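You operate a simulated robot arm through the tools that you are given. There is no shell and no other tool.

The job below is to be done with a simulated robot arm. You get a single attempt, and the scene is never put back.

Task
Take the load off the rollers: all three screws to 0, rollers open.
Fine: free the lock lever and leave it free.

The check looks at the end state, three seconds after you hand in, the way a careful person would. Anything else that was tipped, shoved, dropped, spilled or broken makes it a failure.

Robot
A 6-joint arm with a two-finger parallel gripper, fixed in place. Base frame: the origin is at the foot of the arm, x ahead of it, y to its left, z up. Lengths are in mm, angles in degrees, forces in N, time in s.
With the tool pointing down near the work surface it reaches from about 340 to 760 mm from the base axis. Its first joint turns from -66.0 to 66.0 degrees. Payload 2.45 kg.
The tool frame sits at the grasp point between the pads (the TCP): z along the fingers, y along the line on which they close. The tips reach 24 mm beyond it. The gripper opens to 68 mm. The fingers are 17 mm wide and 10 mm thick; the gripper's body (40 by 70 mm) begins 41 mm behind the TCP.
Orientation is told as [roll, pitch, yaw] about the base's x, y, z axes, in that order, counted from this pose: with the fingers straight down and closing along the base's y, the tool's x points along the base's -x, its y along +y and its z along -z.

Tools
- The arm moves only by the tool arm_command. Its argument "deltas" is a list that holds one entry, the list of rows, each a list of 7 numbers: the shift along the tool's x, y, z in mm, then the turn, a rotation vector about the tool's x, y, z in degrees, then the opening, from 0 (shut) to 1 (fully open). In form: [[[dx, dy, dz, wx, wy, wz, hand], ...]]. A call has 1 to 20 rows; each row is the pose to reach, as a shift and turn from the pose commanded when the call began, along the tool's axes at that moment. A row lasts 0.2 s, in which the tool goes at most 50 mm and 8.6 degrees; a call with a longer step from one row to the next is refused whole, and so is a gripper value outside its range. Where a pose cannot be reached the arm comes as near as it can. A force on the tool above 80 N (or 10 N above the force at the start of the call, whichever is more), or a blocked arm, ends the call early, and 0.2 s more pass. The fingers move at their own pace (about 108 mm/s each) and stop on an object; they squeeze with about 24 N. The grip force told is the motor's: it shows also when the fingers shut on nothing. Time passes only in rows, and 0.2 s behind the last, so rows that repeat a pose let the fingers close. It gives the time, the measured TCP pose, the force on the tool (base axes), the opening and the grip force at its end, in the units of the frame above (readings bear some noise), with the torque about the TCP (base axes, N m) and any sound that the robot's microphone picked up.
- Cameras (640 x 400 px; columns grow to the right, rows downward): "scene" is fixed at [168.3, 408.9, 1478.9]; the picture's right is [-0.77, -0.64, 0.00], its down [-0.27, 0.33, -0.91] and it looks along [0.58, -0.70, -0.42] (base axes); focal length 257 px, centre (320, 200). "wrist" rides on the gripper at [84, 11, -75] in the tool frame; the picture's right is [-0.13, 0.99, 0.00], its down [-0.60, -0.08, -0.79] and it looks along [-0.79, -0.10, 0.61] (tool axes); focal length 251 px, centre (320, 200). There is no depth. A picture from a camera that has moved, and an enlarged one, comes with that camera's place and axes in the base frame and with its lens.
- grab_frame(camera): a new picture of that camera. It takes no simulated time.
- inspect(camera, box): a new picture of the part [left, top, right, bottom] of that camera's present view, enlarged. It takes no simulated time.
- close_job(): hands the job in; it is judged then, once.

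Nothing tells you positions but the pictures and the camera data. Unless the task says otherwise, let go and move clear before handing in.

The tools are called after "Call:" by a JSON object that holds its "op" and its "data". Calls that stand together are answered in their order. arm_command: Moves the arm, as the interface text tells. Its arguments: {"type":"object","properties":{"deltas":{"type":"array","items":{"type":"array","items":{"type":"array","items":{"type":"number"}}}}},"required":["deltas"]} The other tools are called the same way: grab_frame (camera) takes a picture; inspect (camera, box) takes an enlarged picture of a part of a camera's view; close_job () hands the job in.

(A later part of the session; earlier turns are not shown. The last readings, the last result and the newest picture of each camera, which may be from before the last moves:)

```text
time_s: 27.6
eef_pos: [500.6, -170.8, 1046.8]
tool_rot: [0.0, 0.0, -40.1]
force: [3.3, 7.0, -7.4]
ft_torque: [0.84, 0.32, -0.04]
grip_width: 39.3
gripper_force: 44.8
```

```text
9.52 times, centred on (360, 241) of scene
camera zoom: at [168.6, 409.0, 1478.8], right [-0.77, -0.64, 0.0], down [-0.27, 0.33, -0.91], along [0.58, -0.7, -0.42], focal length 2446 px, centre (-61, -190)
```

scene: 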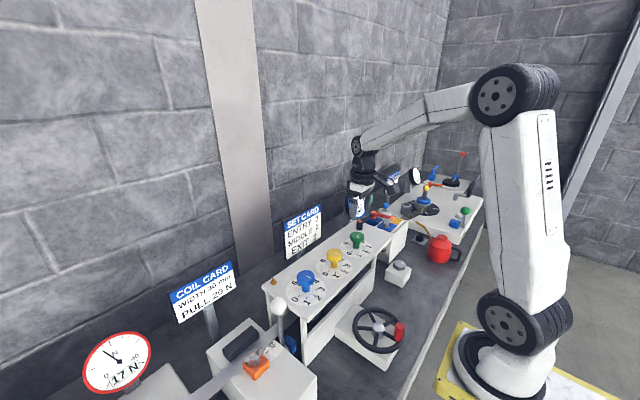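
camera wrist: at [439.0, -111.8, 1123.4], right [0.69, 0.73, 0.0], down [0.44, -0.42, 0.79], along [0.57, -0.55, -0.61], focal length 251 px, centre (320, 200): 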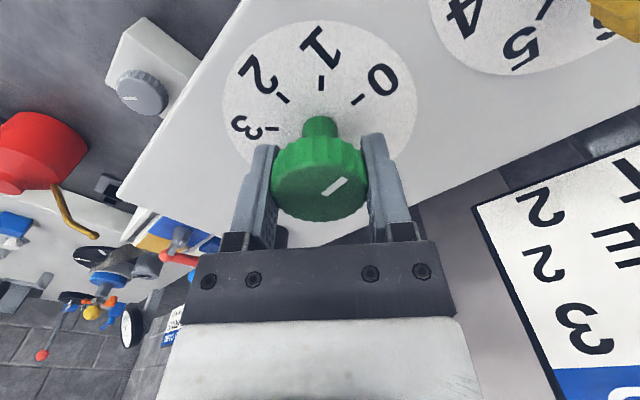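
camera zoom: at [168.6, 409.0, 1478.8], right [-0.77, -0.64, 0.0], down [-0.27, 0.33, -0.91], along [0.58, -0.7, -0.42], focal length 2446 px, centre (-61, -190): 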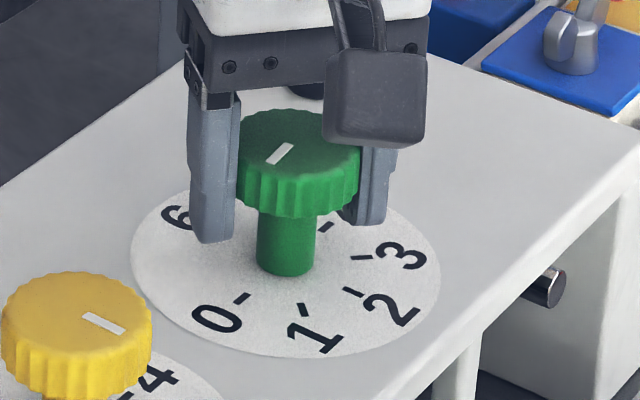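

Green is at 0 within about 1°. I'll release it, rise, and move over the yellow knob with the wrist pre-turned for a long clockwise turn.

Call:
{"op": "arm_command", "data": {"deltas": [[[0, 0, 0, 0, 0, 0, 1], [0, 0, 0, 0, 0, 0, 1], [0, 0, -30, 0, 0, 0, 1], [0, 0, -65, 0, 0, 0, 1], [0, 0, -103, 0, 0, 0, 1], [8, 10, -103, 0, 0, -8, 1], [16, 20, -103, 0, 0, -16, 1], [24, 30, -103, 0, 0, -24, 1], [33, 40, -103, 0, 0, -32, 1], [42, 50, -103, 0, 0, -40, 1], [51, 60, -103, 0, 0, -48, 1], [60, 70, -103, 0, 0, -56, 1], [68, 80, -103, 0, 0, -64, 1], [75.9, 90.4, -103, 0, 0, -70, 1], [75.9, 90.4, -103, 0, 0, -70, 1]]]}}

Call:
{"op": "inspect", "data": {"camera": "wrist", "box": [210, 0, 430, 130]}}

Call:
{"op": "inspect", "data": {"camera": "scene", "box": [310, 225, 380, 285]}}

Call:
{"op": "grab_frame", "data": {"camera": "wrist"}}

```text
time_s: 30.8
eef_pos: [501.0, -53.2, 1151.1]
tool_rot: [0.0, 0.0, 30.1]
force: [-0.8, 0.2, 0.2]
ft_torque: [0.02, 0.02, 0.01]
grip_width: 68.1
gripper_force: 0.1
```

```text
2.91 times, centred on (320, 65) of wrist
camera zoom: at [421.8, -85.2, 1226.2], right [-0.39, 0.92, 0.0], down [0.56, 0.23, 0.79], along [0.73, 0.31, -0.61], focal length 731 px, centre (320, 593)
```

zoom: 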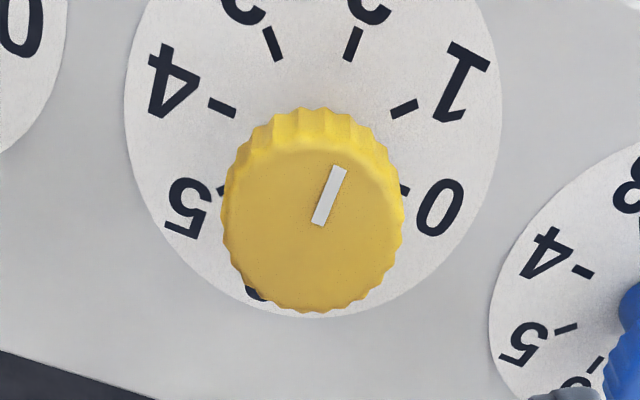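

```text
6.67 times, centred on (345, 255) of scene
camera zoom: at [168.3, 408.9, 1478.9], right [-0.77, -0.64, 0.0], down [-0.27, 0.33, -0.91], along [0.58, -0.7, -0.42], focal length 1712 px, centre (153, -167)
```

zoom: 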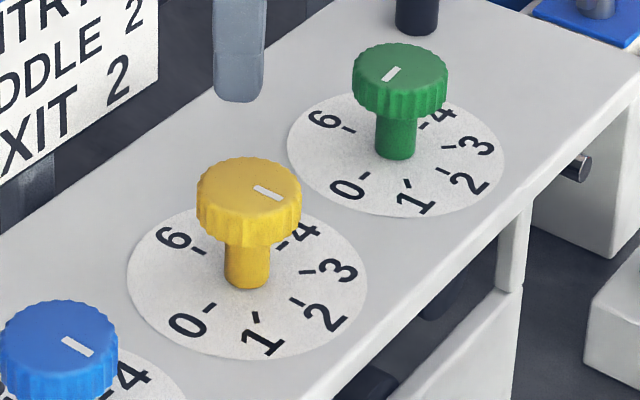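

```text
taken
camera wrist: at [421.8, -85.2, 1226.2], right [-0.39, 0.92, 0.0], down [0.56, 0.23, 0.79], along [0.73, 0.31, -0.61], focal length 251 px, centre (320, 200)
```

wrist: 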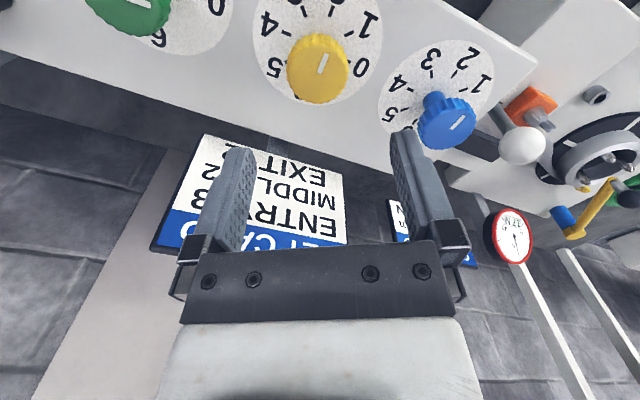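

Yellow reads about 2.2 (roughly 99° from 0) and its axis is right under the tool at (500,-53). I'll descend, grip and turn the first part clockwise.

Call:
{"op": "arm_command", "data": {"deltas": [[[0, 0, 25, 0, 0, 0, 1], [0, 0, 50, 0, 0, 0, 1], [0, 0, 75, 0, 0, 0, 1], [0, 0, 95, 0, 0, 0, 1], [0, 0, 103, 0, 0, 0, 1], [0, 0, 103, 0, 0, 0, 0.4], [0, 0, 103, 0, 0, 0, 0.4], [0, 0, 103, 0, 0, 0, 0.4], [0, 0, 103, 0, 0, 4, 0.4], [0, 0, 103, 0, 0, 8, 0.4], [0, 0, 103, 0, 0, 12, 0.4], [0, 0, 103, 0, 0, 16, 0.4], [0, 0, 103, 0, 0, 16, 0.4]]]}}

Call:
{"op": "grab_frame", "data": {"camera": "wrist"}}

Call:
{"op": "inspect", "data": {"camera": "scene", "box": [310, 225, 380, 285]}}

```text
time_s: 33.6
eef_pos: [500.9, -55.1, 1047.8]
tool_rot: [0.0, 0.0, 14.1]
force: [15.8, -31.8, -9.5]
ft_torque: [0.22, 0.44, 0.03]
grip_width: 42.4
gripper_force: 45.1
```

```text
taken
camera wrist: at [416.8, -63.7, 1123.3], right [-0.11, 0.99, 0.0], down [0.6, 0.07, 0.79], along [0.79, 0.09, -0.61], focal length 251 px, centre (320, 200)
```

wrist: 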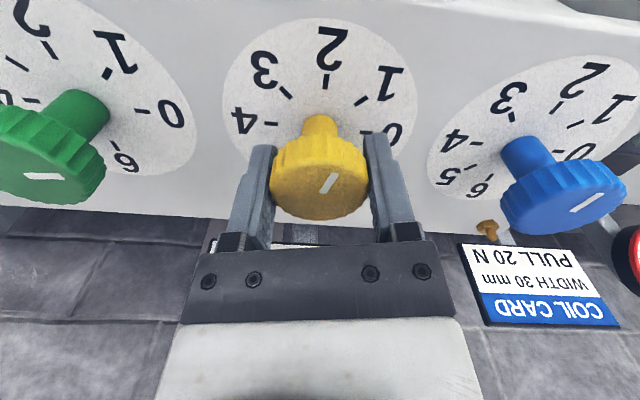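

```text
6.67 times, centred on (345, 255) of scene
camera zoom: at [169.0, 407.8, 1479.1], right [-0.77, -0.64, 0.0], down [-0.27, 0.33, -0.91], along [0.58, -0.7, -0.42], focal length 1712 px, centre (153, -167)
```

zoom: 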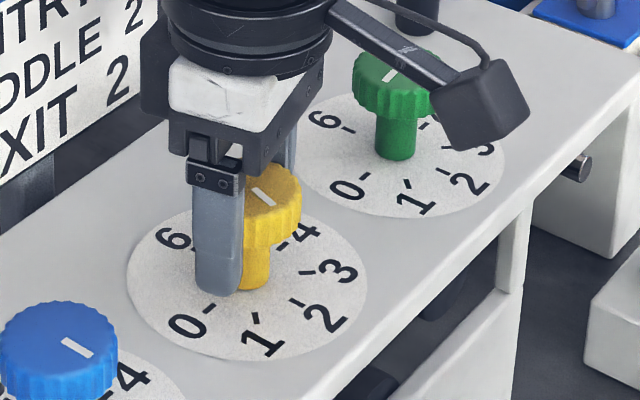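

The knob turns. I'll shift about 2.5 mm to relieve the side force and keep turning clockwise.

Call:
{"op": "arm_command", "data": {"deltas": [[[0, -1.3, 0, 0, 0, 0, 0.4], [0, -2.5, 0, 0, 0, 6, 0.4], [0, -2.5, 0, 0, 0, 12, 0.4], [0, -2.5, 0, 0, 0, 18, 0.4], [0, -2.5, 0, 0, 0, 24, 0.4], [0, -2.5, 0, 0, 0, 30, 0.4], [0, -2.5, 0, 0, 0, 30, 0.4]]]}}

Call:
{"op": "inspect", "data": {"camera": "wrist", "box": [220, 10, 440, 230]}}

Call:
{"op": "inspect", "data": {"camera": "scene", "box": [310, 225, 380, 285]}}

```text
time_s: 35.2
eef_pos: [501.7, -56.3, 1049.1]
tool_rot: [0.0, 0.0, -16.1]
force: [11.4, -5.1, -7.5]
ft_torque: [-0.04, -0.4, 0.03]
grip_width: 42.0
gripper_force: 45.1
```

```text
1.82 times, centred on (330, 120) of wrist
camera zoom: at [423.4, -21.2, 1123.5], right [0.4, 0.92, 0.0], down [0.56, -0.24, 0.79], along [0.73, -0.32, -0.61], focal length 457 px, centre (302, 346)
```

zoom: 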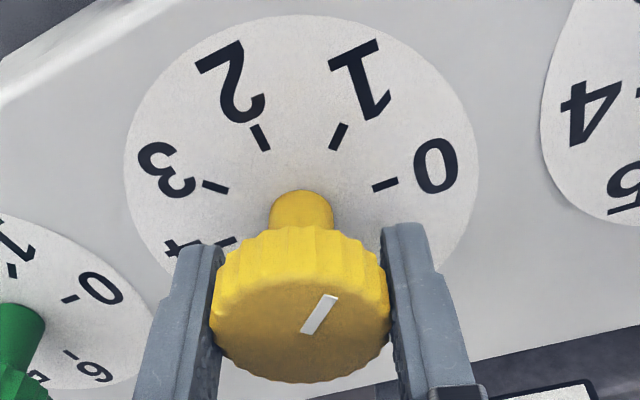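

```text
6.67 times, centred on (345, 255) of scene
camera zoom: at [168.8, 408.7, 1478.9], right [-0.77, -0.64, 0.0], down [-0.27, 0.33, -0.91], along [0.58, -0.7, -0.42], focal length 1712 px, centre (153, -167)
```

zoom: 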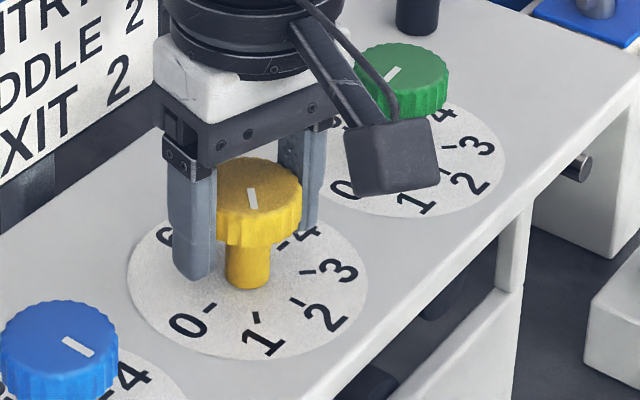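

Yellow is now near 1. I'll turn about 38° more and re-measure.

Call:
{"op": "arm_command", "data": {"deltas": [[[0, 0, 0, 0, 0, 6, 0.4], [-0.5, 0, 0, 0, 0, 12, 0.4], [-1, 0, 0, 0, 0, 18, 0.4], [-1, 0, 0, 0, 0, 24, 0.4], [-1, 0, 0, 0, 0, 30, 0.4], [-1, 0, 0, 0, 0, 36, 0.4], [-1, 0, 0, 0, 0, 36, 0.4]]]}}

Call:
{"op": "inspect", "data": {"camera": "wrist", "box": [220, 10, 440, 230]}}

Call:
{"op": "inspect", "data": {"camera": "scene", "box": [310, 230, 360, 272]}}

```text
time_s: 36.8
eef_pos: [500.5, -55.7, 1048.7]
tool_rot: [-0.2, 0.1, -52.1]
force: [-9.7, -9.7, 10.5]
ft_torque: [0.89, 0.75, 0.04]
grip_width: 42.0
gripper_force: 45.0
```

```text
1.82 times, centred on (330, 120) of wrist
camera zoom: at [457.9, 17.4, 1123.7], right [0.86, 0.51, 0.0], down [0.31, -0.53, 0.79], along [0.4, -0.68, -0.61], focal length 457 px, centre (302, 346)
```

zoom: 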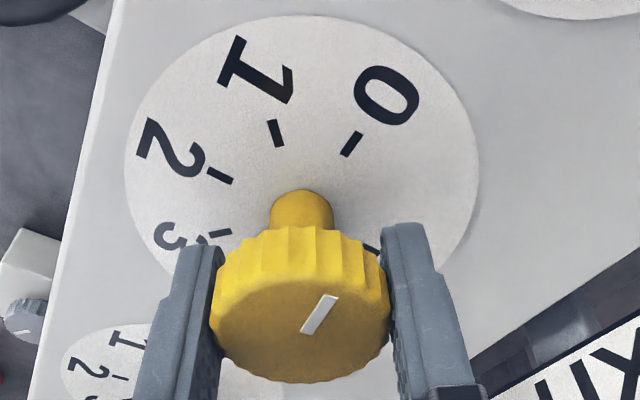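

```text
9.52 times, centred on (335, 251) of scene
camera zoom: at [167.9, 408.6, 1479.0], right [-0.77, -0.64, 0.0], down [-0.27, 0.33, -0.91], along [0.58, -0.7, -0.42], focal length 2446 px, centre (177, -286)
```

zoom: 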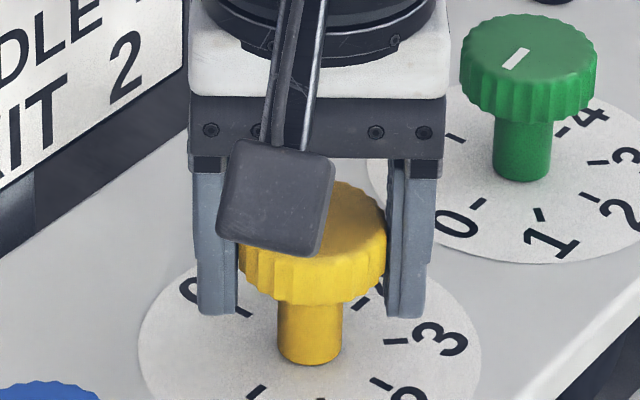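

By the wrist view yellow is about 2–3° short of 0. I'll turn 2° more, release, rise straight up and check it unobstructed.

Call:
{"op": "arm_command", "data": {"deltas": [[[0, 0, 0, 0, 0, 2, 0.4], [0, 0, 0, 0, 0, 2, 0.4], [0, 0, 0, 0, 0, 2, 1], [0, 0, 0, 0, 0, 2, 1], [0, 0, -30, 0, 0, 2, 1], [0, 0, -65, 0, 0, 2, 1], [0, 0, -103, 0, 0, 2, 1], [0, 0, -103, 0, 0, -6, 1], [0, 0, -103, 0, 0, -14, 1], [0, 0, -103, 0, 0, -22, 1], [0, 0, -103, 0, 0, -30, 1], [0, 0, -103, 0, 0, -38, 1], [0, 0, -103, 0, 0, -46, 1], [0, 0, -103, 0, 0, -52, 1], [0, 0, -103, 0, 0, -52, 1]]]}}

Call:
{"op": "inspect", "data": {"camera": "wrist", "box": [210, 0, 430, 130]}}

Call:
{"op": "inspect", "data": {"camera": "scene", "box": [310, 230, 360, 272]}}

Call:
{"op": "grab_frame", "data": {"camera": "wrist"}}

```text
time_s: 40.0
eef_pos: [500.7, -56.0, 1150.9]
tool_rot: [-0.1, 0.0, 0.2]
force: [-0.4, -0.8, 0.2]
ft_torque: [-0.02, 0.01, -0.01]
grip_width: 68.2
gripper_force: 0.1
```

```text
2.91 times, centred on (320, 65) of wrist
camera zoom: at [417.8, -44.5, 1226.6], right [0.13, 0.99, 0.0], down [0.6, -0.08, 0.79], along [0.79, -0.1, -0.61], focal length 731 px, centre (320, 593)
```

zoom: 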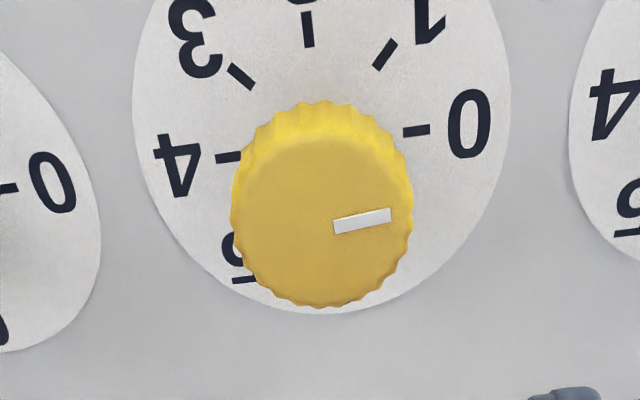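

```text
9.52 times, centred on (335, 251) of scene
camera zoom: at [168.3, 408.9, 1478.9], right [-0.77, -0.64, 0.0], down [-0.27, 0.33, -0.91], along [0.58, -0.7, -0.42], focal length 2446 px, centre (177, -286)
```

zoom: 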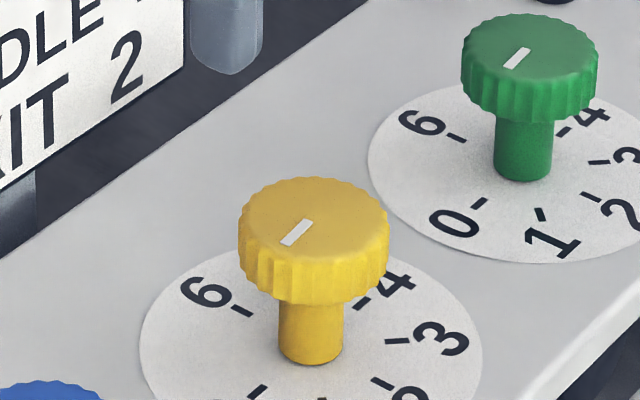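

```text
taken
camera wrist: at [417.8, -44.5, 1226.6], right [0.13, 0.99, 0.0], down [0.6, -0.08, 0.79], along [0.79, -0.1, -0.61], focal length 251 px, centre (320, 200)
```

wrist: 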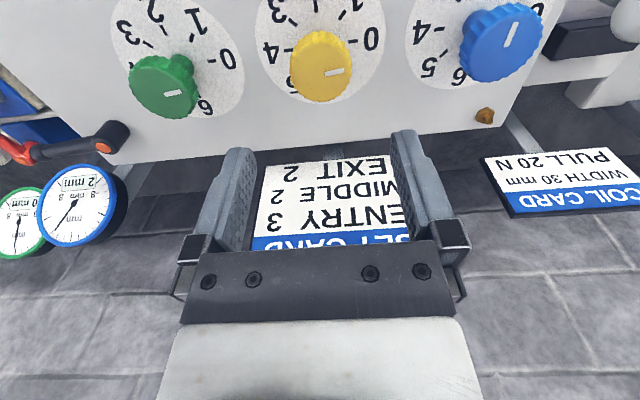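

Yellow is close to 0. I'll zoom in tightly on the yellow and green marks to measure the remaining error.

Call:
{"op": "inspect", "data": {"camera": "wrist", "box": [280, 10, 390, 110]}}

Call:
{"op": "inspect", "data": {"camera": "scene", "box": [320, 240, 350, 270]}}

Call:
{"op": "inspect", "data": {"camera": "scene", "box": [340, 225, 370, 255]}}

Call:
{"op": "inspect", "data": {"camera": "wrist", "box": [120, 20, 250, 130]}}

```text
4.00 times, centred on (335, 60) of wrist
camera zoom: at [417.8, -44.5, 1226.6], right [0.13, 0.99, 0.0], down [0.6, -0.08, 0.79], along [0.79, -0.1, -0.61], focal length 1006 px, centre (260, 760)
```

zoom: 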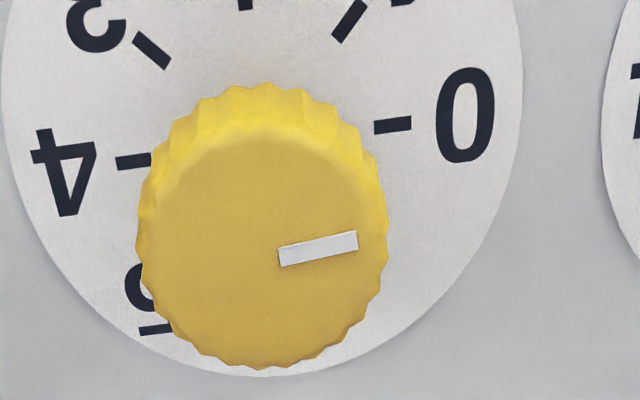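

```text
13.33 times, centred on (335, 255) of scene
camera zoom: at [168.3, 408.9, 1478.9], right [-0.77, -0.64, 0.0], down [-0.27, 0.33, -0.91], along [0.58, -0.7, -0.42], focal length 3425 px, centre (120, -533)
```

zoom: 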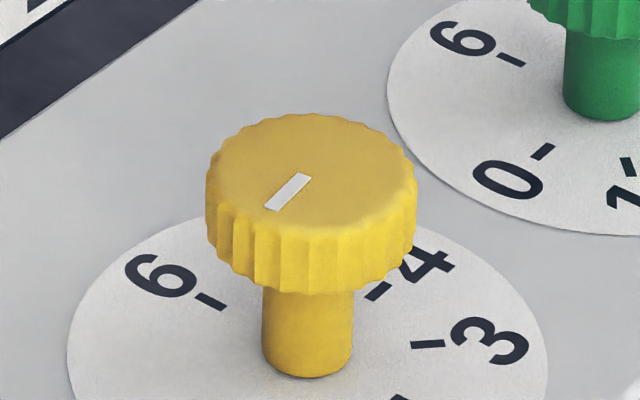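

```text
13.33 times, centred on (355, 240) of scene
camera zoom: at [168.3, 408.9, 1478.9], right [-0.77, -0.64, 0.0], down [-0.27, 0.33, -0.91], along [0.58, -0.7, -0.42], focal length 3425 px, centre (-147, -333)
```

zoom: 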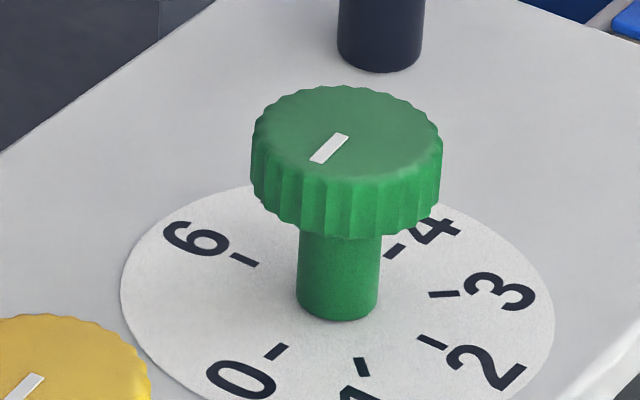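

```text
3.64 times, centred on (185, 75) of wrist
camera zoom: at [417.8, -44.5, 1226.6], right [0.13, 0.99, 0.0], down [0.6, -0.08, 0.79], along [0.79, -0.1, -0.61], focal length 914 px, centre (811, 654)
```

zoom: 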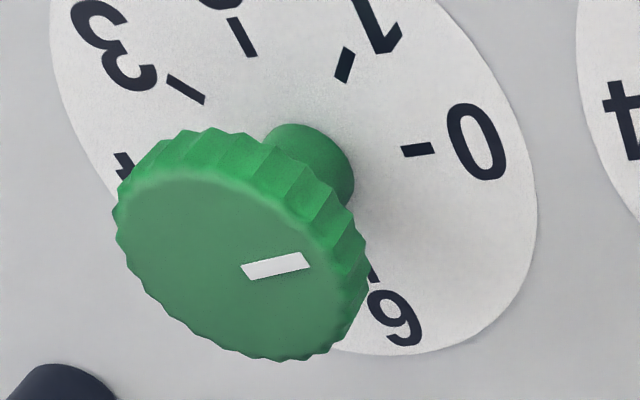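

Measured from the hover view, which matches the actual tool rotation, yellow is about 5.4° short of 0 and green about 4.7° short. I'll correct yellow now: descend, grip, turn 5.4° clockwise, release and rise.

Call:
{"op": "arm_command", "data": {"deltas": [[[0, 0, 25, 0, 0, 0, 1], [0, 0, 50, 0, 0, 0, 1], [0, 0, 75, 0, 0, 0, 1], [0, 0, 95, 0, 0, 0, 1], [0, 0, 103, 0, 0, 0, 1], [0, 0, 103, 0, 0, 0, 0.4], [0, 0, 103, 0, 0, 0, 0.4], [0, 0, 103, 0, 0, 0, 0.4], [0, 0, 103, 0, 0, 2.7, 0.4], [0, 0, 103, 0, 0, 5.4, 0.4], [0, 0, 103, 0, 0, 5.4, 0.4], [0, 0, 103, 0, 0, 5.4, 1], [0, 0, 103, 0, 0, 5.4, 1], [0, 0, 75, 0, 0, 5.4, 1], [0, 0, 40, 0, 0, 5.4, 1], [0, 0, 0, 0, 0, 5.4, 1], [0, 0, 0, 0, 0, 0, 1], [0, 0, 0, 0, 0, 0, 1]]]}}

Call:
{"op": "inspect", "data": {"camera": "wrist", "box": [280, 10, 390, 110]}}

Call:
{"op": "inspect", "data": {"camera": "scene", "box": [320, 240, 350, 270]}}

```text
time_s: 43.8
eef_pos: [502.8, -56.0, 1150.6]
tool_rot: [0.0, 0.0, 0.1]
force: [-0.3, 0.5, 0.2]
ft_torque: [0.0, -0.01, 0.02]
grip_width: 67.9
gripper_force: 0.0
```

```text
4.00 times, centred on (335, 60) of wrist
camera zoom: at [417.2, -44.2, 1226.8], right [0.13, 0.99, 0.0], down [0.6, -0.08, 0.79], along [0.79, -0.1, -0.61], focal length 1006 px, centre (260, 760)
```

zoom: 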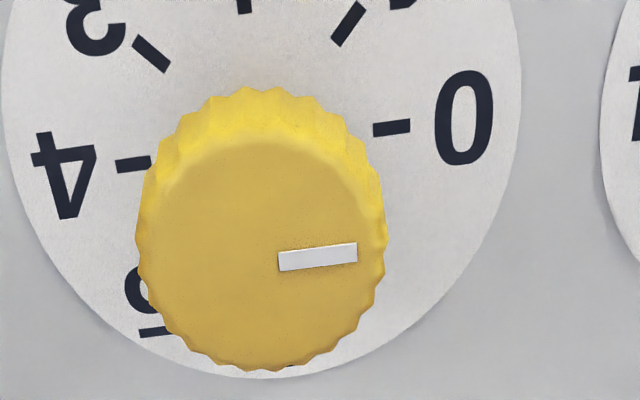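

```text
13.33 times, centred on (335, 255) of scene
camera zoom: at [168.3, 408.9, 1478.9], right [-0.77, -0.64, 0.0], down [-0.27, 0.33, -0.91], along [0.58, -0.7, -0.42], focal length 3425 px, centre (120, -533)
```

zoom: 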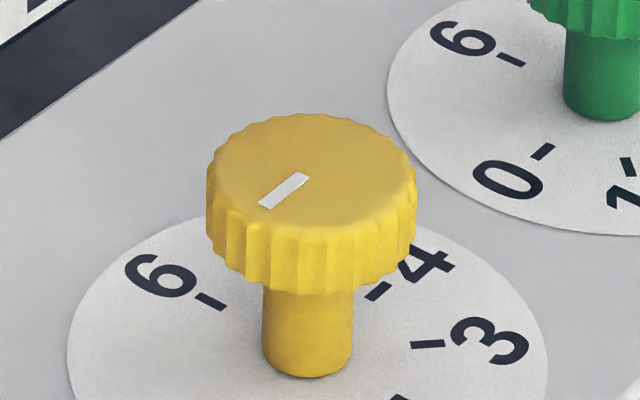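

Yellow is at 0. Next is blue, about 115 mm further along +y, with the wrist pre-turned.

Call:
{"op": "arm_command", "data": {"deltas": [[[0, 30, 0, 0, 0, -8, 1], [0, 60, 0, 0, 0, -16, 1], [0, 90, 0, 0, 0, -24, 1], [0, 116, 0, 0, 0, -30, 1], [0, 116, 0, 0, 0, -30, 1]]]}}

Call:
{"op": "inspect", "data": {"camera": "wrist", "box": [210, 0, 430, 130]}}

Call:
{"op": "inspect", "data": {"camera": "scene", "box": [285, 255, 335, 305]}}

```text
time_s: 45.0
eef_pos: [502.3, 60.2, 1150.2]
tool_rot: [0.0, -0.1, 30.1]
force: [-0.3, 0.3, -0.3]
ft_torque: [-0.03, 0.01, 0.01]
grip_width: 68.1
gripper_force: 0.0
```

```text
2.91 times, centred on (320, 65) of wrist
camera zoom: at [423.9, 28.8, 1226.5], right [-0.39, 0.92, 0.0], down [0.56, 0.23, 0.79], along [0.73, 0.31, -0.61], focal length 731 px, centre (320, 593)
```

zoom: 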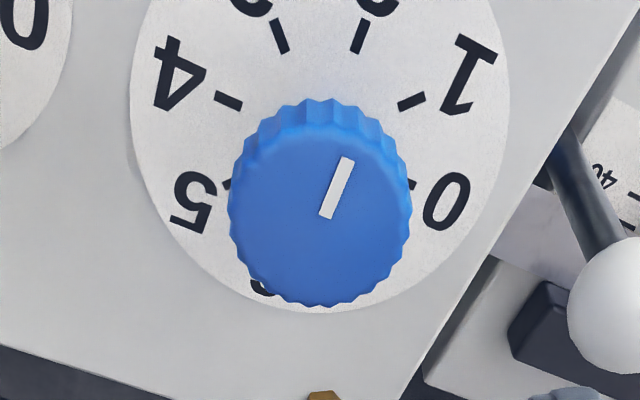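

```text
8.00 times, centred on (310, 280) of scene
camera zoom: at [168.3, 408.9, 1478.9], right [-0.77, -0.64, 0.0], down [-0.27, 0.33, -0.91], along [0.58, -0.7, -0.42], focal length 2055 px, centre (400, -440)
```

zoom: 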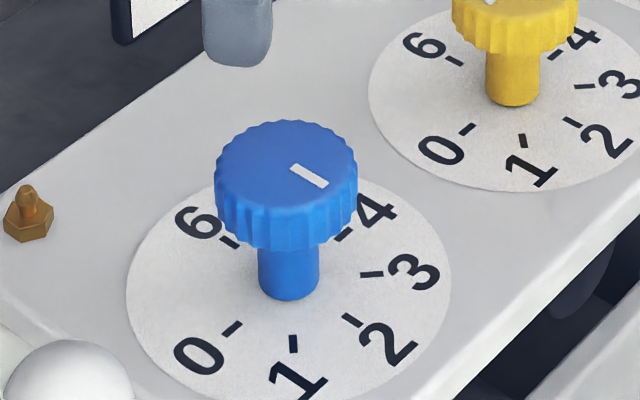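

Blue reads about 2 (roughly 91° from 0), centred near (500.5,60). I'll descend, grip and begin the clockwise turn.

Call:
{"op": "arm_command", "data": {"deltas": [[[0, 0, 25, 0, 0, 0, 1], [0, 0, 50, 0, 0, 0, 1], [0, 0, 75, 0, 0, 0, 1], [0, 0, 95, 0, 0, 0, 1], [0, 0, 103, 0, 0, 0, 1], [0, 0, 103, 0, 0, 0, 0.4], [0, 0, 103, 0, 0, 0, 0.4], [0, 0, 103, 0, 0, 0, 0.4], [0, 0, 103, 0, 0, 4, 0.4], [0, 0, 103, 0, 0, 8, 0.4], [0, 0, 103, 0, 0, 8, 0.4]]]}}

Call:
{"op": "grab_frame", "data": {"camera": "wrist"}}

```text
time_s: 47.4
eef_pos: [502.3, 60.4, 1047.6]
tool_rot: [-0.1, 0.0, 21.9]
force: [3.4, 17.5, -10.3]
ft_torque: [0.11, 0.3, -0.04]
grip_width: 41.9
gripper_force: 45.7
```

```text
taken
camera wrist: at [419.8, 39.9, 1123.3], right [-0.25, 0.97, 0.0], down [0.59, 0.15, 0.79], along [0.77, 0.2, -0.61], focal length 251 px, centre (320, 200)
```

wrist: 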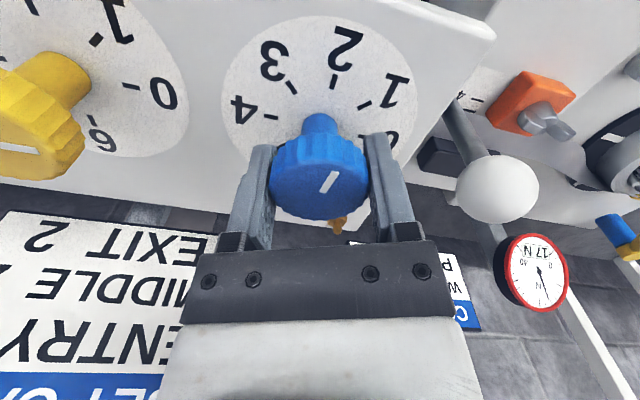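

Blue turns, with a modest side force. I'll nudge 1 mm and turn the remaining 82.5° or so.

Call:
{"op": "arm_command", "data": {"deltas": [[[0, 1.2, 0, 0, 0, 7.5, 0.4], [0, 1.2, 0, 0, 0, 15, 0.4], [-0.3, 1.1, 0, 0, 0, 22.5, 0.4], [-0.3, 1, 0, 0, 0, 30, 0.4], [-0.3, 1, 0, 0, 0, 37.5, 0.4], [-0.3, 1, 0, 0, 0, 45, 0.4], [-0.3, 1, 0, 0, 0, 52.5, 0.4], [-0.3, 1, 0, 0, 0, 60, 0.4], [-0.3, 1, 0, 0, 0, 67.5, 0.4], [-0.3, 1, 0, 0, 0, 75, 0.4], [-0.3, 1, 0, 0, 0, 82.5, 0.4], [-0.3, 1, 0, 0, 0, 82.5, 0.4]]]}}

Call:
{"op": "inspect", "data": {"camera": "wrist", "box": [220, 10, 440, 230]}}

```text
time_s: 50.0
eef_pos: [500.1, 60.0, 1048.3]
tool_rot: [-0.2, 0.0, -60.5]
force: [-17.7, -24.6, -0.2]
ft_torque: [0.13, -0.14, 0.9]
grip_width: 42.0
gripper_force: 44.7
```

```text
1.82 times, centred on (330, 120) of wrist
camera zoom: at [468.3, 139.1, 1123.3], right [0.93, 0.38, 0.0], down [0.23, -0.56, 0.79], along [0.3, -0.74, -0.61], focal length 457 px, centre (302, 346)
```

zoom: 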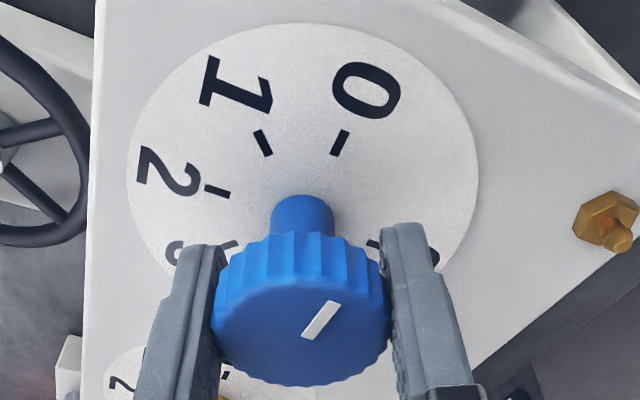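

The torque rose at the end, possibly from a stop near 0. I'll release, rise and check.

Call:
{"op": "arm_command", "data": {"deltas": [[[0, 0, 0, 0, 0, 0, 1], [0, 0, 0, 0, 0, 0, 1], [0, 0, -30, 0, 0, 0, 1], [0, 0, -65, 0, 0, 0, 1], [0, 0, -103, 0, 0, 0, 1], [0, 0, -103, 0, 0, -8, 1], [0, 0, -103, 0, 0, -16, 1], [0, 0, -103, 0, 0, -24, 1], [0, 0, -103, 0, 0, -32, 1], [0, 0, -103, 0, 0, -40, 1], [0, 0, -103, 0, 0, -48, 1], [0, 0, -103, 0, 0, -56, 1], [0, 0, -103, 0, 0, -60.6, 1], [0, 0, -103, 0, 0, -60.6, 1]]]}}

Call:
{"op": "inspect", "data": {"camera": "wrist", "box": [280, 10, 390, 110]}}

Call:
{"op": "inspect", "data": {"camera": "scene", "box": [292, 265, 322, 295]}}

Call:
{"op": "grab_frame", "data": {"camera": "wrist"}}

```text
time_s: 53.0
eef_pos: [502.7, 61.6, 1150.0]
tool_rot: [0.1, -0.1, 0.2]
force: [0.0, -0.4, -1.0]
ft_torque: [0.01, 0.01, 0.03]
grip_width: 68.3
gripper_force: 0.0
```

```text
4.00 times, centred on (335, 60) of wrist
camera zoom: at [417.7, 72.3, 1226.3], right [0.13, 0.99, 0.0], down [0.6, -0.08, 0.79], along [0.79, -0.1, -0.61], focal length 1006 px, centre (260, 760)
```

zoom: 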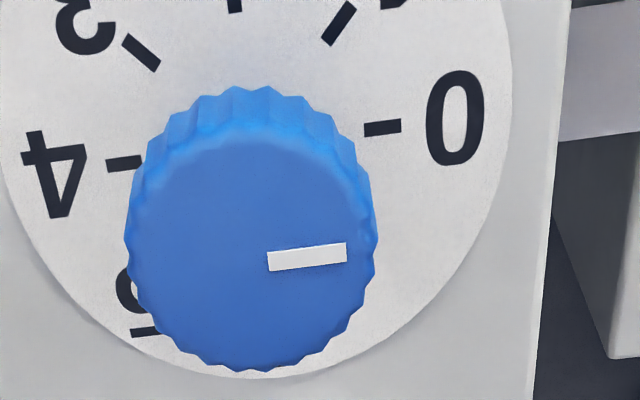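

```text
13.33 times, centred on (307, 280) of scene
camera zoom: at [168.3, 408.9, 1478.9], right [-0.77, -0.64, 0.0], down [-0.27, 0.33, -0.91], along [0.58, -0.7, -0.42], focal length 3425 px, centre (493, -867)
```

zoom: 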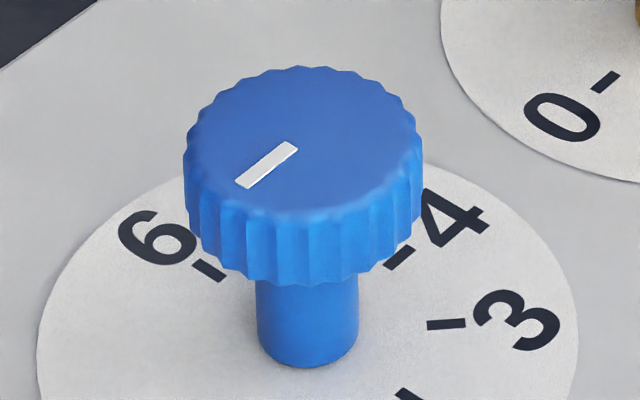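

```text
taken
camera wrist: at [417.7, 72.3, 1226.3], right [0.13, 0.99, 0.0], down [0.6, -0.08, 0.79], along [0.79, -0.1, -0.61], focal length 251 px, centre (320, 200)
```

wrist: 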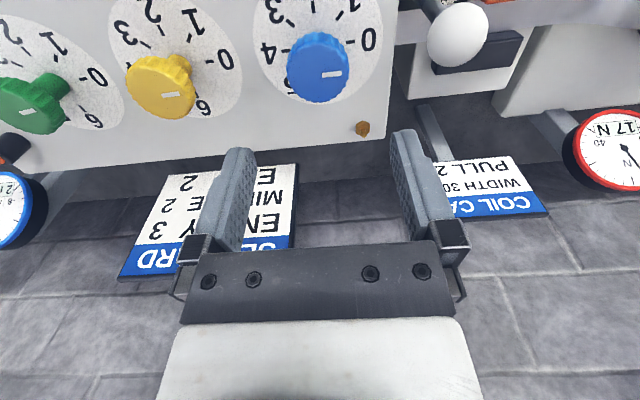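

Blue is at 0. Next I'll go back to green and trim the remaining 4.7°.

Call:
{"op": "arm_command", "data": {"deltas": [[[0.2, -46, 0, 0, 0, 0, 1], [0.4, -92, 0, 0, 0, 0, 1], [0.6, -138, 0, 0, 0, 0, 1], [0.8, -184, 0, 0, 0, 0, 1], [1, -231.5, 0, 0, 0, 0, 1], [1, -231.5, 0, 0, 0, 0, 1]]]}}

Call:
{"op": "inspect", "data": {"camera": "wrist", "box": [280, 10, 390, 110]}}

```text
time_s: 54.4
eef_pos: [499.6, -171.2, 1150.6]
tool_rot: [-0.1, 0.0, 0.2]
force: [-1.0, -0.7, 0.8]
ft_torque: [-0.01, -0.01, 0.01]
grip_width: 67.9
gripper_force: 0.0
```

```text
4.00 times, centred on (335, 60) of wrist
camera zoom: at [416.5, -159.7, 1227.1], right [0.13, 0.99, 0.0], down [0.6, -0.08, 0.79], along [0.79, -0.1, -0.61], focal length 1006 px, centre (260, 760)
```

zoom: 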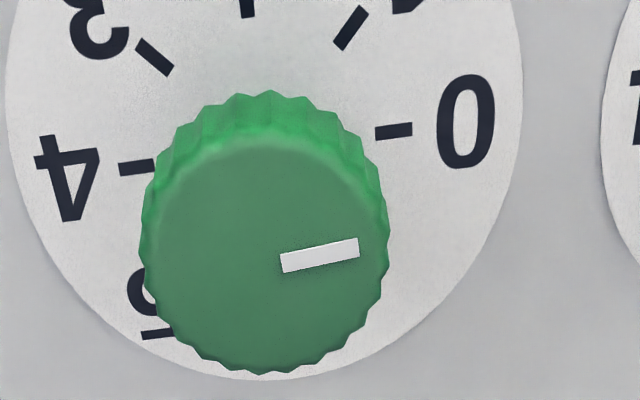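

Call:
{"op": "arm_command", "data": {"deltas": [[[0, 0, 25, 0, 0, 0, 1], [0, 0, 50, 0, 0, 0, 1], [0, 0, 75, 0, 0, 0, 1], [0, 0, 95, 0, 0, 0, 1], [0, 0, 103, 0, 0, 0, 1], [0, 0, 103, 0, 0, 0, 0.4], [0, 0, 103, 0, 0, 0, 0.4], [0, 0, 103, 0, 0, 0, 0.4], [0, 0, 103, 0, 0, 2.3, 0.4], [0, 0, 103, 0, 0, 4.6, 0.4], [0, 0, 103, 0, 0, 4.6, 0.4], [0, 0, 103, 0, 0, 4.6, 1], [0, 0, 103, 0, 0, 4.6, 1], [0, 0, 75, 0, 0, 4.6, 1], [0, 0, 40, 0, 0, 4.6, 1], [0, 0, 0, 0, 0, 4.6, 1], [0, 0, 0, 0, 0, 0, 1], [0, 0, 0, 0, 0, 0, 1]]]}}

Call:
{"op": "inspect", "data": {"camera": "wrist", "box": [280, 10, 390, 110]}}

Call:
{"op": "grab_frame", "data": {"camera": "wrist"}}

Call:
{"op": "grab_frame", "data": {"camera": "scene"}}

```text
time_s: 58.2
eef_pos: [502.8, -170.9, 1149.5]
tool_rot: [0.0, 0.0, 0.1]
force: [0.8, 0.0, 0.6]
ft_torque: [0.04, -0.03, 0.01]
grip_width: 67.9
gripper_force: 0.2
```

```text
4.00 times, centred on (335, 60) of wrist
camera zoom: at [417.8, -159.2, 1226.7], right [0.13, 0.99, 0.0], down [0.6, -0.08, 0.79], along [0.79, -0.1, -0.61], focal length 1006 px, centre (260, 760)
```

zoom: 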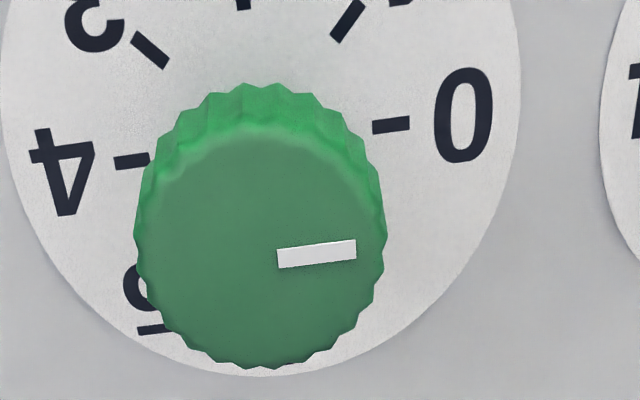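

```text
taken
camera wrist: at [417.8, -159.2, 1226.7], right [0.13, 0.99, 0.0], down [0.6, -0.08, 0.79], along [0.79, -0.1, -0.61], focal length 251 px, centre (320, 200)
```

wrist: 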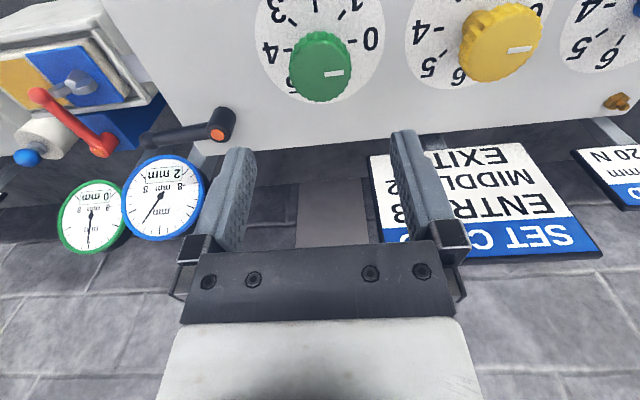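

```text
taken
```

scene: 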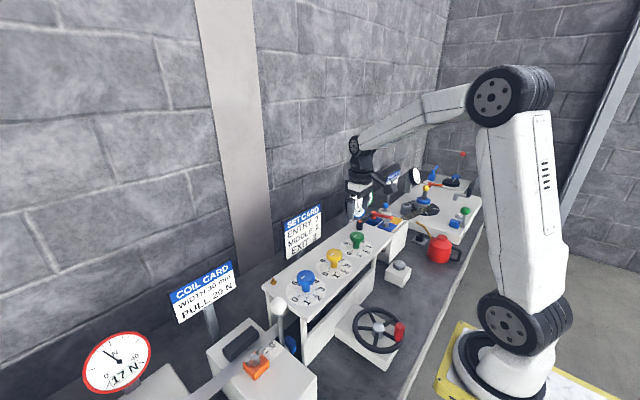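

All three screws read 0. Now the white-ball lever: I'll look at the rollers and lever mount to judge its present state.

Call:
{"op": "inspect", "data": {"camera": "scene", "box": [260, 280, 330, 370]}}

Call:
{"op": "inspect", "data": {"camera": "scene", "box": [300, 240, 400, 360]}}

```text
4.44 times, centred on (295, 325) of scene
camera zoom: at [168.3, 408.9, 1478.9], right [-0.77, -0.64, 0.0], down [-0.27, 0.33, -0.91], along [0.58, -0.7, -0.42], focal length 1142 px, centre (431, -356)
```

zoom: 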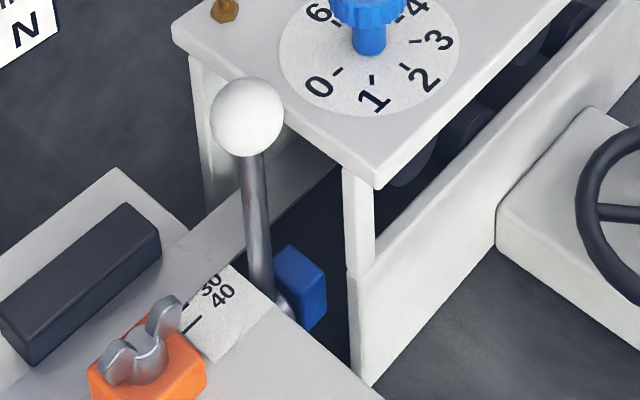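

```text
3.33 times, centred on (350, 300) of scene
camera zoom: at [168.3, 408.9, 1478.9], right [-0.77, -0.64, 0.0], down [-0.27, 0.33, -0.91], along [0.58, -0.7, -0.42], focal length 856 px, centre (220, -133)
```

zoom: 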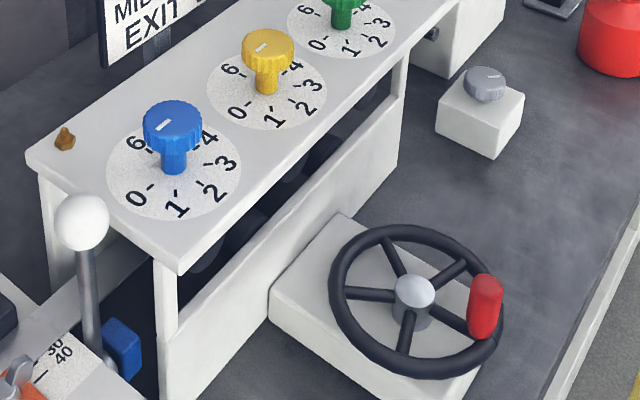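

I'll move over the white lever for a closer look at its pivot.

Call:
{"op": "arm_command", "data": {"deltas": [[[4, 40, 0, 0, 0, 0, 1], [8, 80, 0, 0, 0, 0, 1], [12, 120, 0, 0, 0, 0, 1], [17, 160, 0, 0, 0, 0, 1], [21, 200, 0, 0, 0, 0, 1], [26, 240, 0, 0, 0, 0, 1], [30, 283, 0, 0, 0, 0, 1], [35, 326, 0, 0, 0, 0, 1], [35, 326, 0, 0, 0, 0, 1]]]}}

Call:
{"op": "grab_frame", "data": {"camera": "wrist"}}

Call:
{"op": "inspect", "data": {"camera": "wrist", "box": [220, 0, 400, 120]}}

```text
time_s: 60.2
eef_pos: [467.3, 155.4, 1150.7]
tool_rot: [0.0, 0.0, 0.1]
force: [0.1, 0.7, 0.0]
ft_torque: [-0.02, -0.03, 0.02]
grip_width: 68.1
gripper_force: 0.0
```

```text
taken
camera wrist: at [382.2, 166.3, 1225.7], right [0.13, 0.99, 0.0], down [0.6, -0.08, 0.79], along [0.79, -0.1, -0.61], focal length 251 px, centre (320, 200)
```

wrist: 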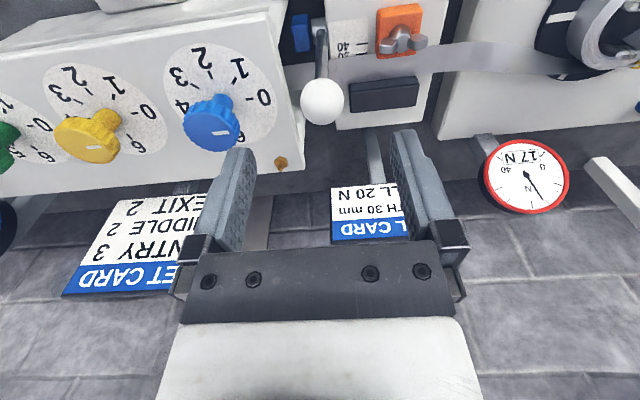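

```text
3.33 times, centred on (310, 60) of wrist
camera zoom: at [382.2, 166.3, 1225.7], right [0.13, 0.99, 0.0], down [0.6, -0.08, 0.79], along [0.79, -0.1, -0.61], focal length 838 px, centre (353, 667)
```

zoom: 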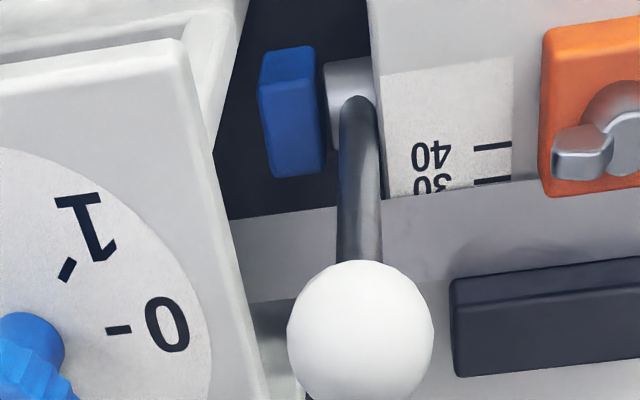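

The lever rotates about a y-axis hub at about (496,148,881), and since the strip blocks +x it must swing toward -x. Before moving it I'll record how the rollers look under the plate.

Call:
{"op": "inspect", "data": {"camera": "scene", "box": [345, 255, 395, 305]}}

Call:
{"op": "inspect", "data": {"camera": "scene", "box": [310, 290, 370, 350]}}

```text
8.00 times, centred on (370, 280) of scene
camera zoom: at [168.3, 408.9, 1478.9], right [-0.77, -0.64, 0.0], down [-0.27, 0.33, -0.91], along [0.58, -0.7, -0.42], focal length 2055 px, centre (-80, -440)
```

zoom: 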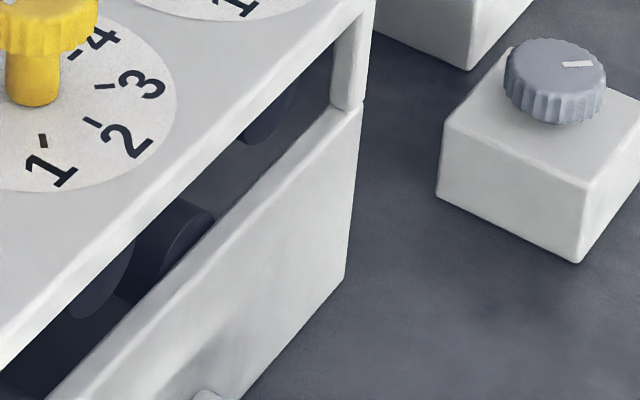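

```text
6.67 times, centred on (340, 320) of scene
camera zoom: at [168.3, 408.9, 1478.9], right [-0.77, -0.64, 0.0], down [-0.27, 0.33, -0.91], along [0.58, -0.7, -0.42], focal length 1712 px, centre (187, -600)
```

zoom: 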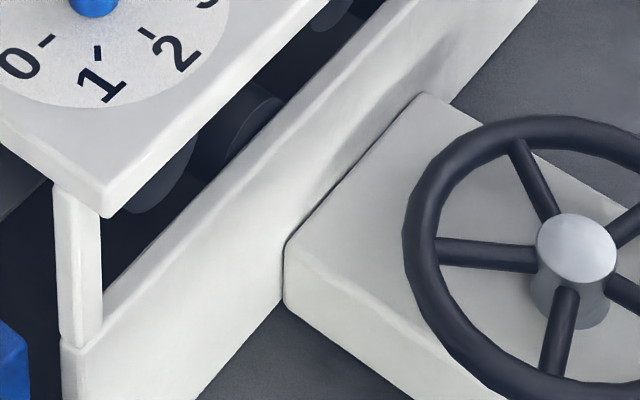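

The rollers' present look is recorded. I'll turn the wrist to yaw -90 so the fingers straddle the ball along x, then hover above it.

Call:
{"op": "arm_command", "data": {"deltas": [[[-5, 0, 0, 0, 0, 8, 1], [-10, 0, 0, 0, 0, 16, 1], [-15, -1, 0, 0, 0, 24, 1], [-20, -1, 0, 0, 0, 32, 1], [-25, -1, 0, 0, 0, 40, 1], [-28.5, -1, 0, 0, 0, 48, 1], [-28.5, -1, 0, 0, 0, 56, 1], [-28.5, -1, 0, 0, 0, 64, 1], [-28.5, -1, 0, 0, 0, 72, 1], [-28.5, -1, 0, 0, 0, 80, 1], [-28.5, -1, 0, 0, 0, 88, 0.9], [-28.5, -1, 0, 0, 0, 90, 0.9], [-28.5, -1, 0, 0, 0, 90, 0.9]]]}}

Call:
{"op": "grab_frame", "data": {"camera": "wrist"}}

```text
time_s: 63.0
eef_pos: [494.1, 155.8, 1150.7]
tool_rot: [0.0, 0.0, -89.9]
force: [-0.1, 0.6, -0.2]
ft_torque: [0.0, 0.03, 0.03]
grip_width: 61.2
gripper_force: 0.0
```

```text
taken
camera wrist: at [505.1, 239.5, 1226.7], right [0.99, -0.13, 0.0], down [-0.08, -0.6, 0.79], along [-0.1, -0.79, -0.61], focal length 251 px, centre (320, 200)
```

wrist: 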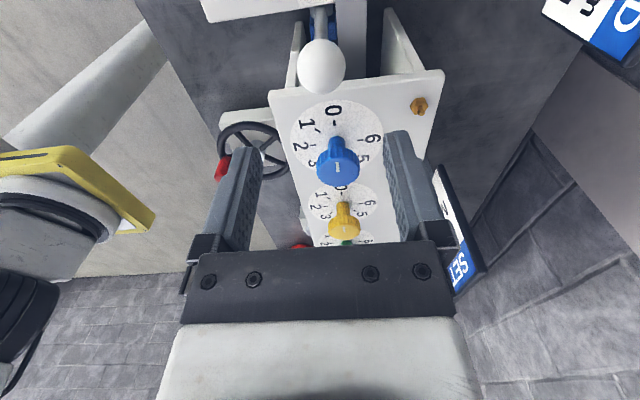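

The ball is directly below at (496,153). I'll descend so the fingers straddle it.

Call:
{"op": "arm_command", "data": {"deltas": [[[-2, 2, 25, 0, 0, 0, 0.9], [-2, 2, 50, 0, 0, 0, 0.9], [-2, 2, 75, 0, 0, 0, 0.9], [-2, 2, 95, 0, 0, 0, 0.9], [-2, 2, 110, 0, 0, 0, 0.9], [-2, 2, 110, 0, 0, 0, 0.75], [-2, 2, 110, 0, 0, 0, 0.75]]]}}

Call:
{"op": "grab_frame", "data": {"camera": "wrist"}}

Call:
{"op": "inspect", "data": {"camera": "scene", "box": [230, 240, 350, 370]}}

```text
time_s: 64.6
eef_pos: [496.1, 153.5, 1040.9]
tool_rot: [0.0, 0.0, -89.9]
force: [-0.2, -0.3, 0.2]
ft_torque: [-0.02, 0.02, 0.0]
grip_width: 50.9
gripper_force: 0.1
```

```text
taken
camera wrist: at [506.8, 237.3, 1116.0], right [0.99, -0.13, 0.0], down [-0.08, -0.6, 0.79], along [-0.1, -0.79, -0.61], focal length 251 px, centre (320, 200)
```

wrist: 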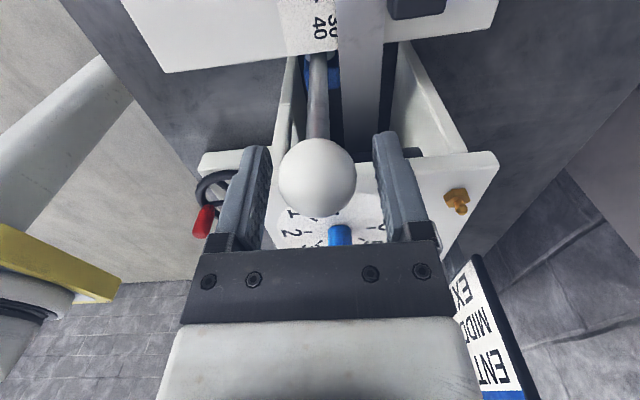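

```text
3.08 times, centred on (290, 305) of scene
camera zoom: at [168.3, 408.9, 1478.9], right [-0.77, -0.64, 0.0], down [-0.27, 0.33, -0.91], along [0.58, -0.7, -0.42], focal length 790 px, centre (412, -123)
```

zoom: 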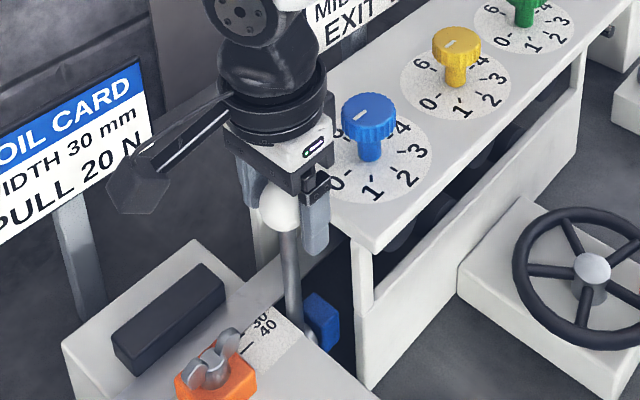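

The ball is between the fingers. I'll test a push of 18 mm toward -x.

Call:
{"op": "arm_command", "data": {"deltas": [[[0, -6, 0, 0, 0, 0, 0.75], [0, -10, 0, 0, 0, 0, 0.75], [0, -14, 0.3, 0, 0, 0, 0.75], [0, -18, 0.5, 0, 0, 0, 0.75], [0, -18, 0.5, 0, 0, 0, 0.75]]]}}

Call:
{"op": "grab_frame", "data": {"camera": "wrist"}}

```text
time_s: 65.8
eef_pos: [479.3, 152.3, 1040.6]
tool_rot: [0.1, 0.0, -89.9]
force: [1.1, 0.6, 0.9]
ft_torque: [0.02, 0.0, 0.01]
grip_width: 51.6
gripper_force: 0.3
```

```text
taken
camera wrist: at [489.0, 237.3, 1115.9], right [0.99, -0.13, 0.0], down [-0.08, -0.6, 0.79], along [-0.1, -0.79, -0.61], focal length 251 px, centre (320, 200)
```

wrist: 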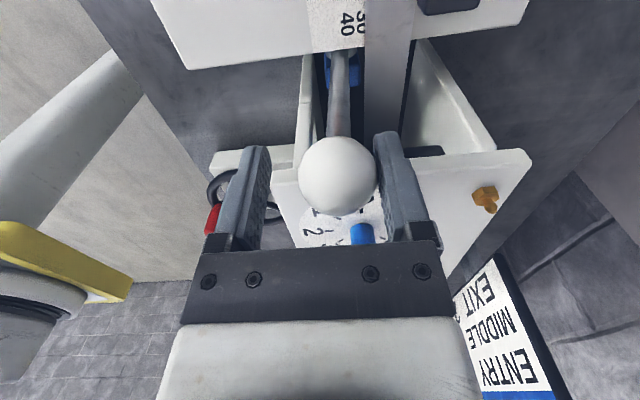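

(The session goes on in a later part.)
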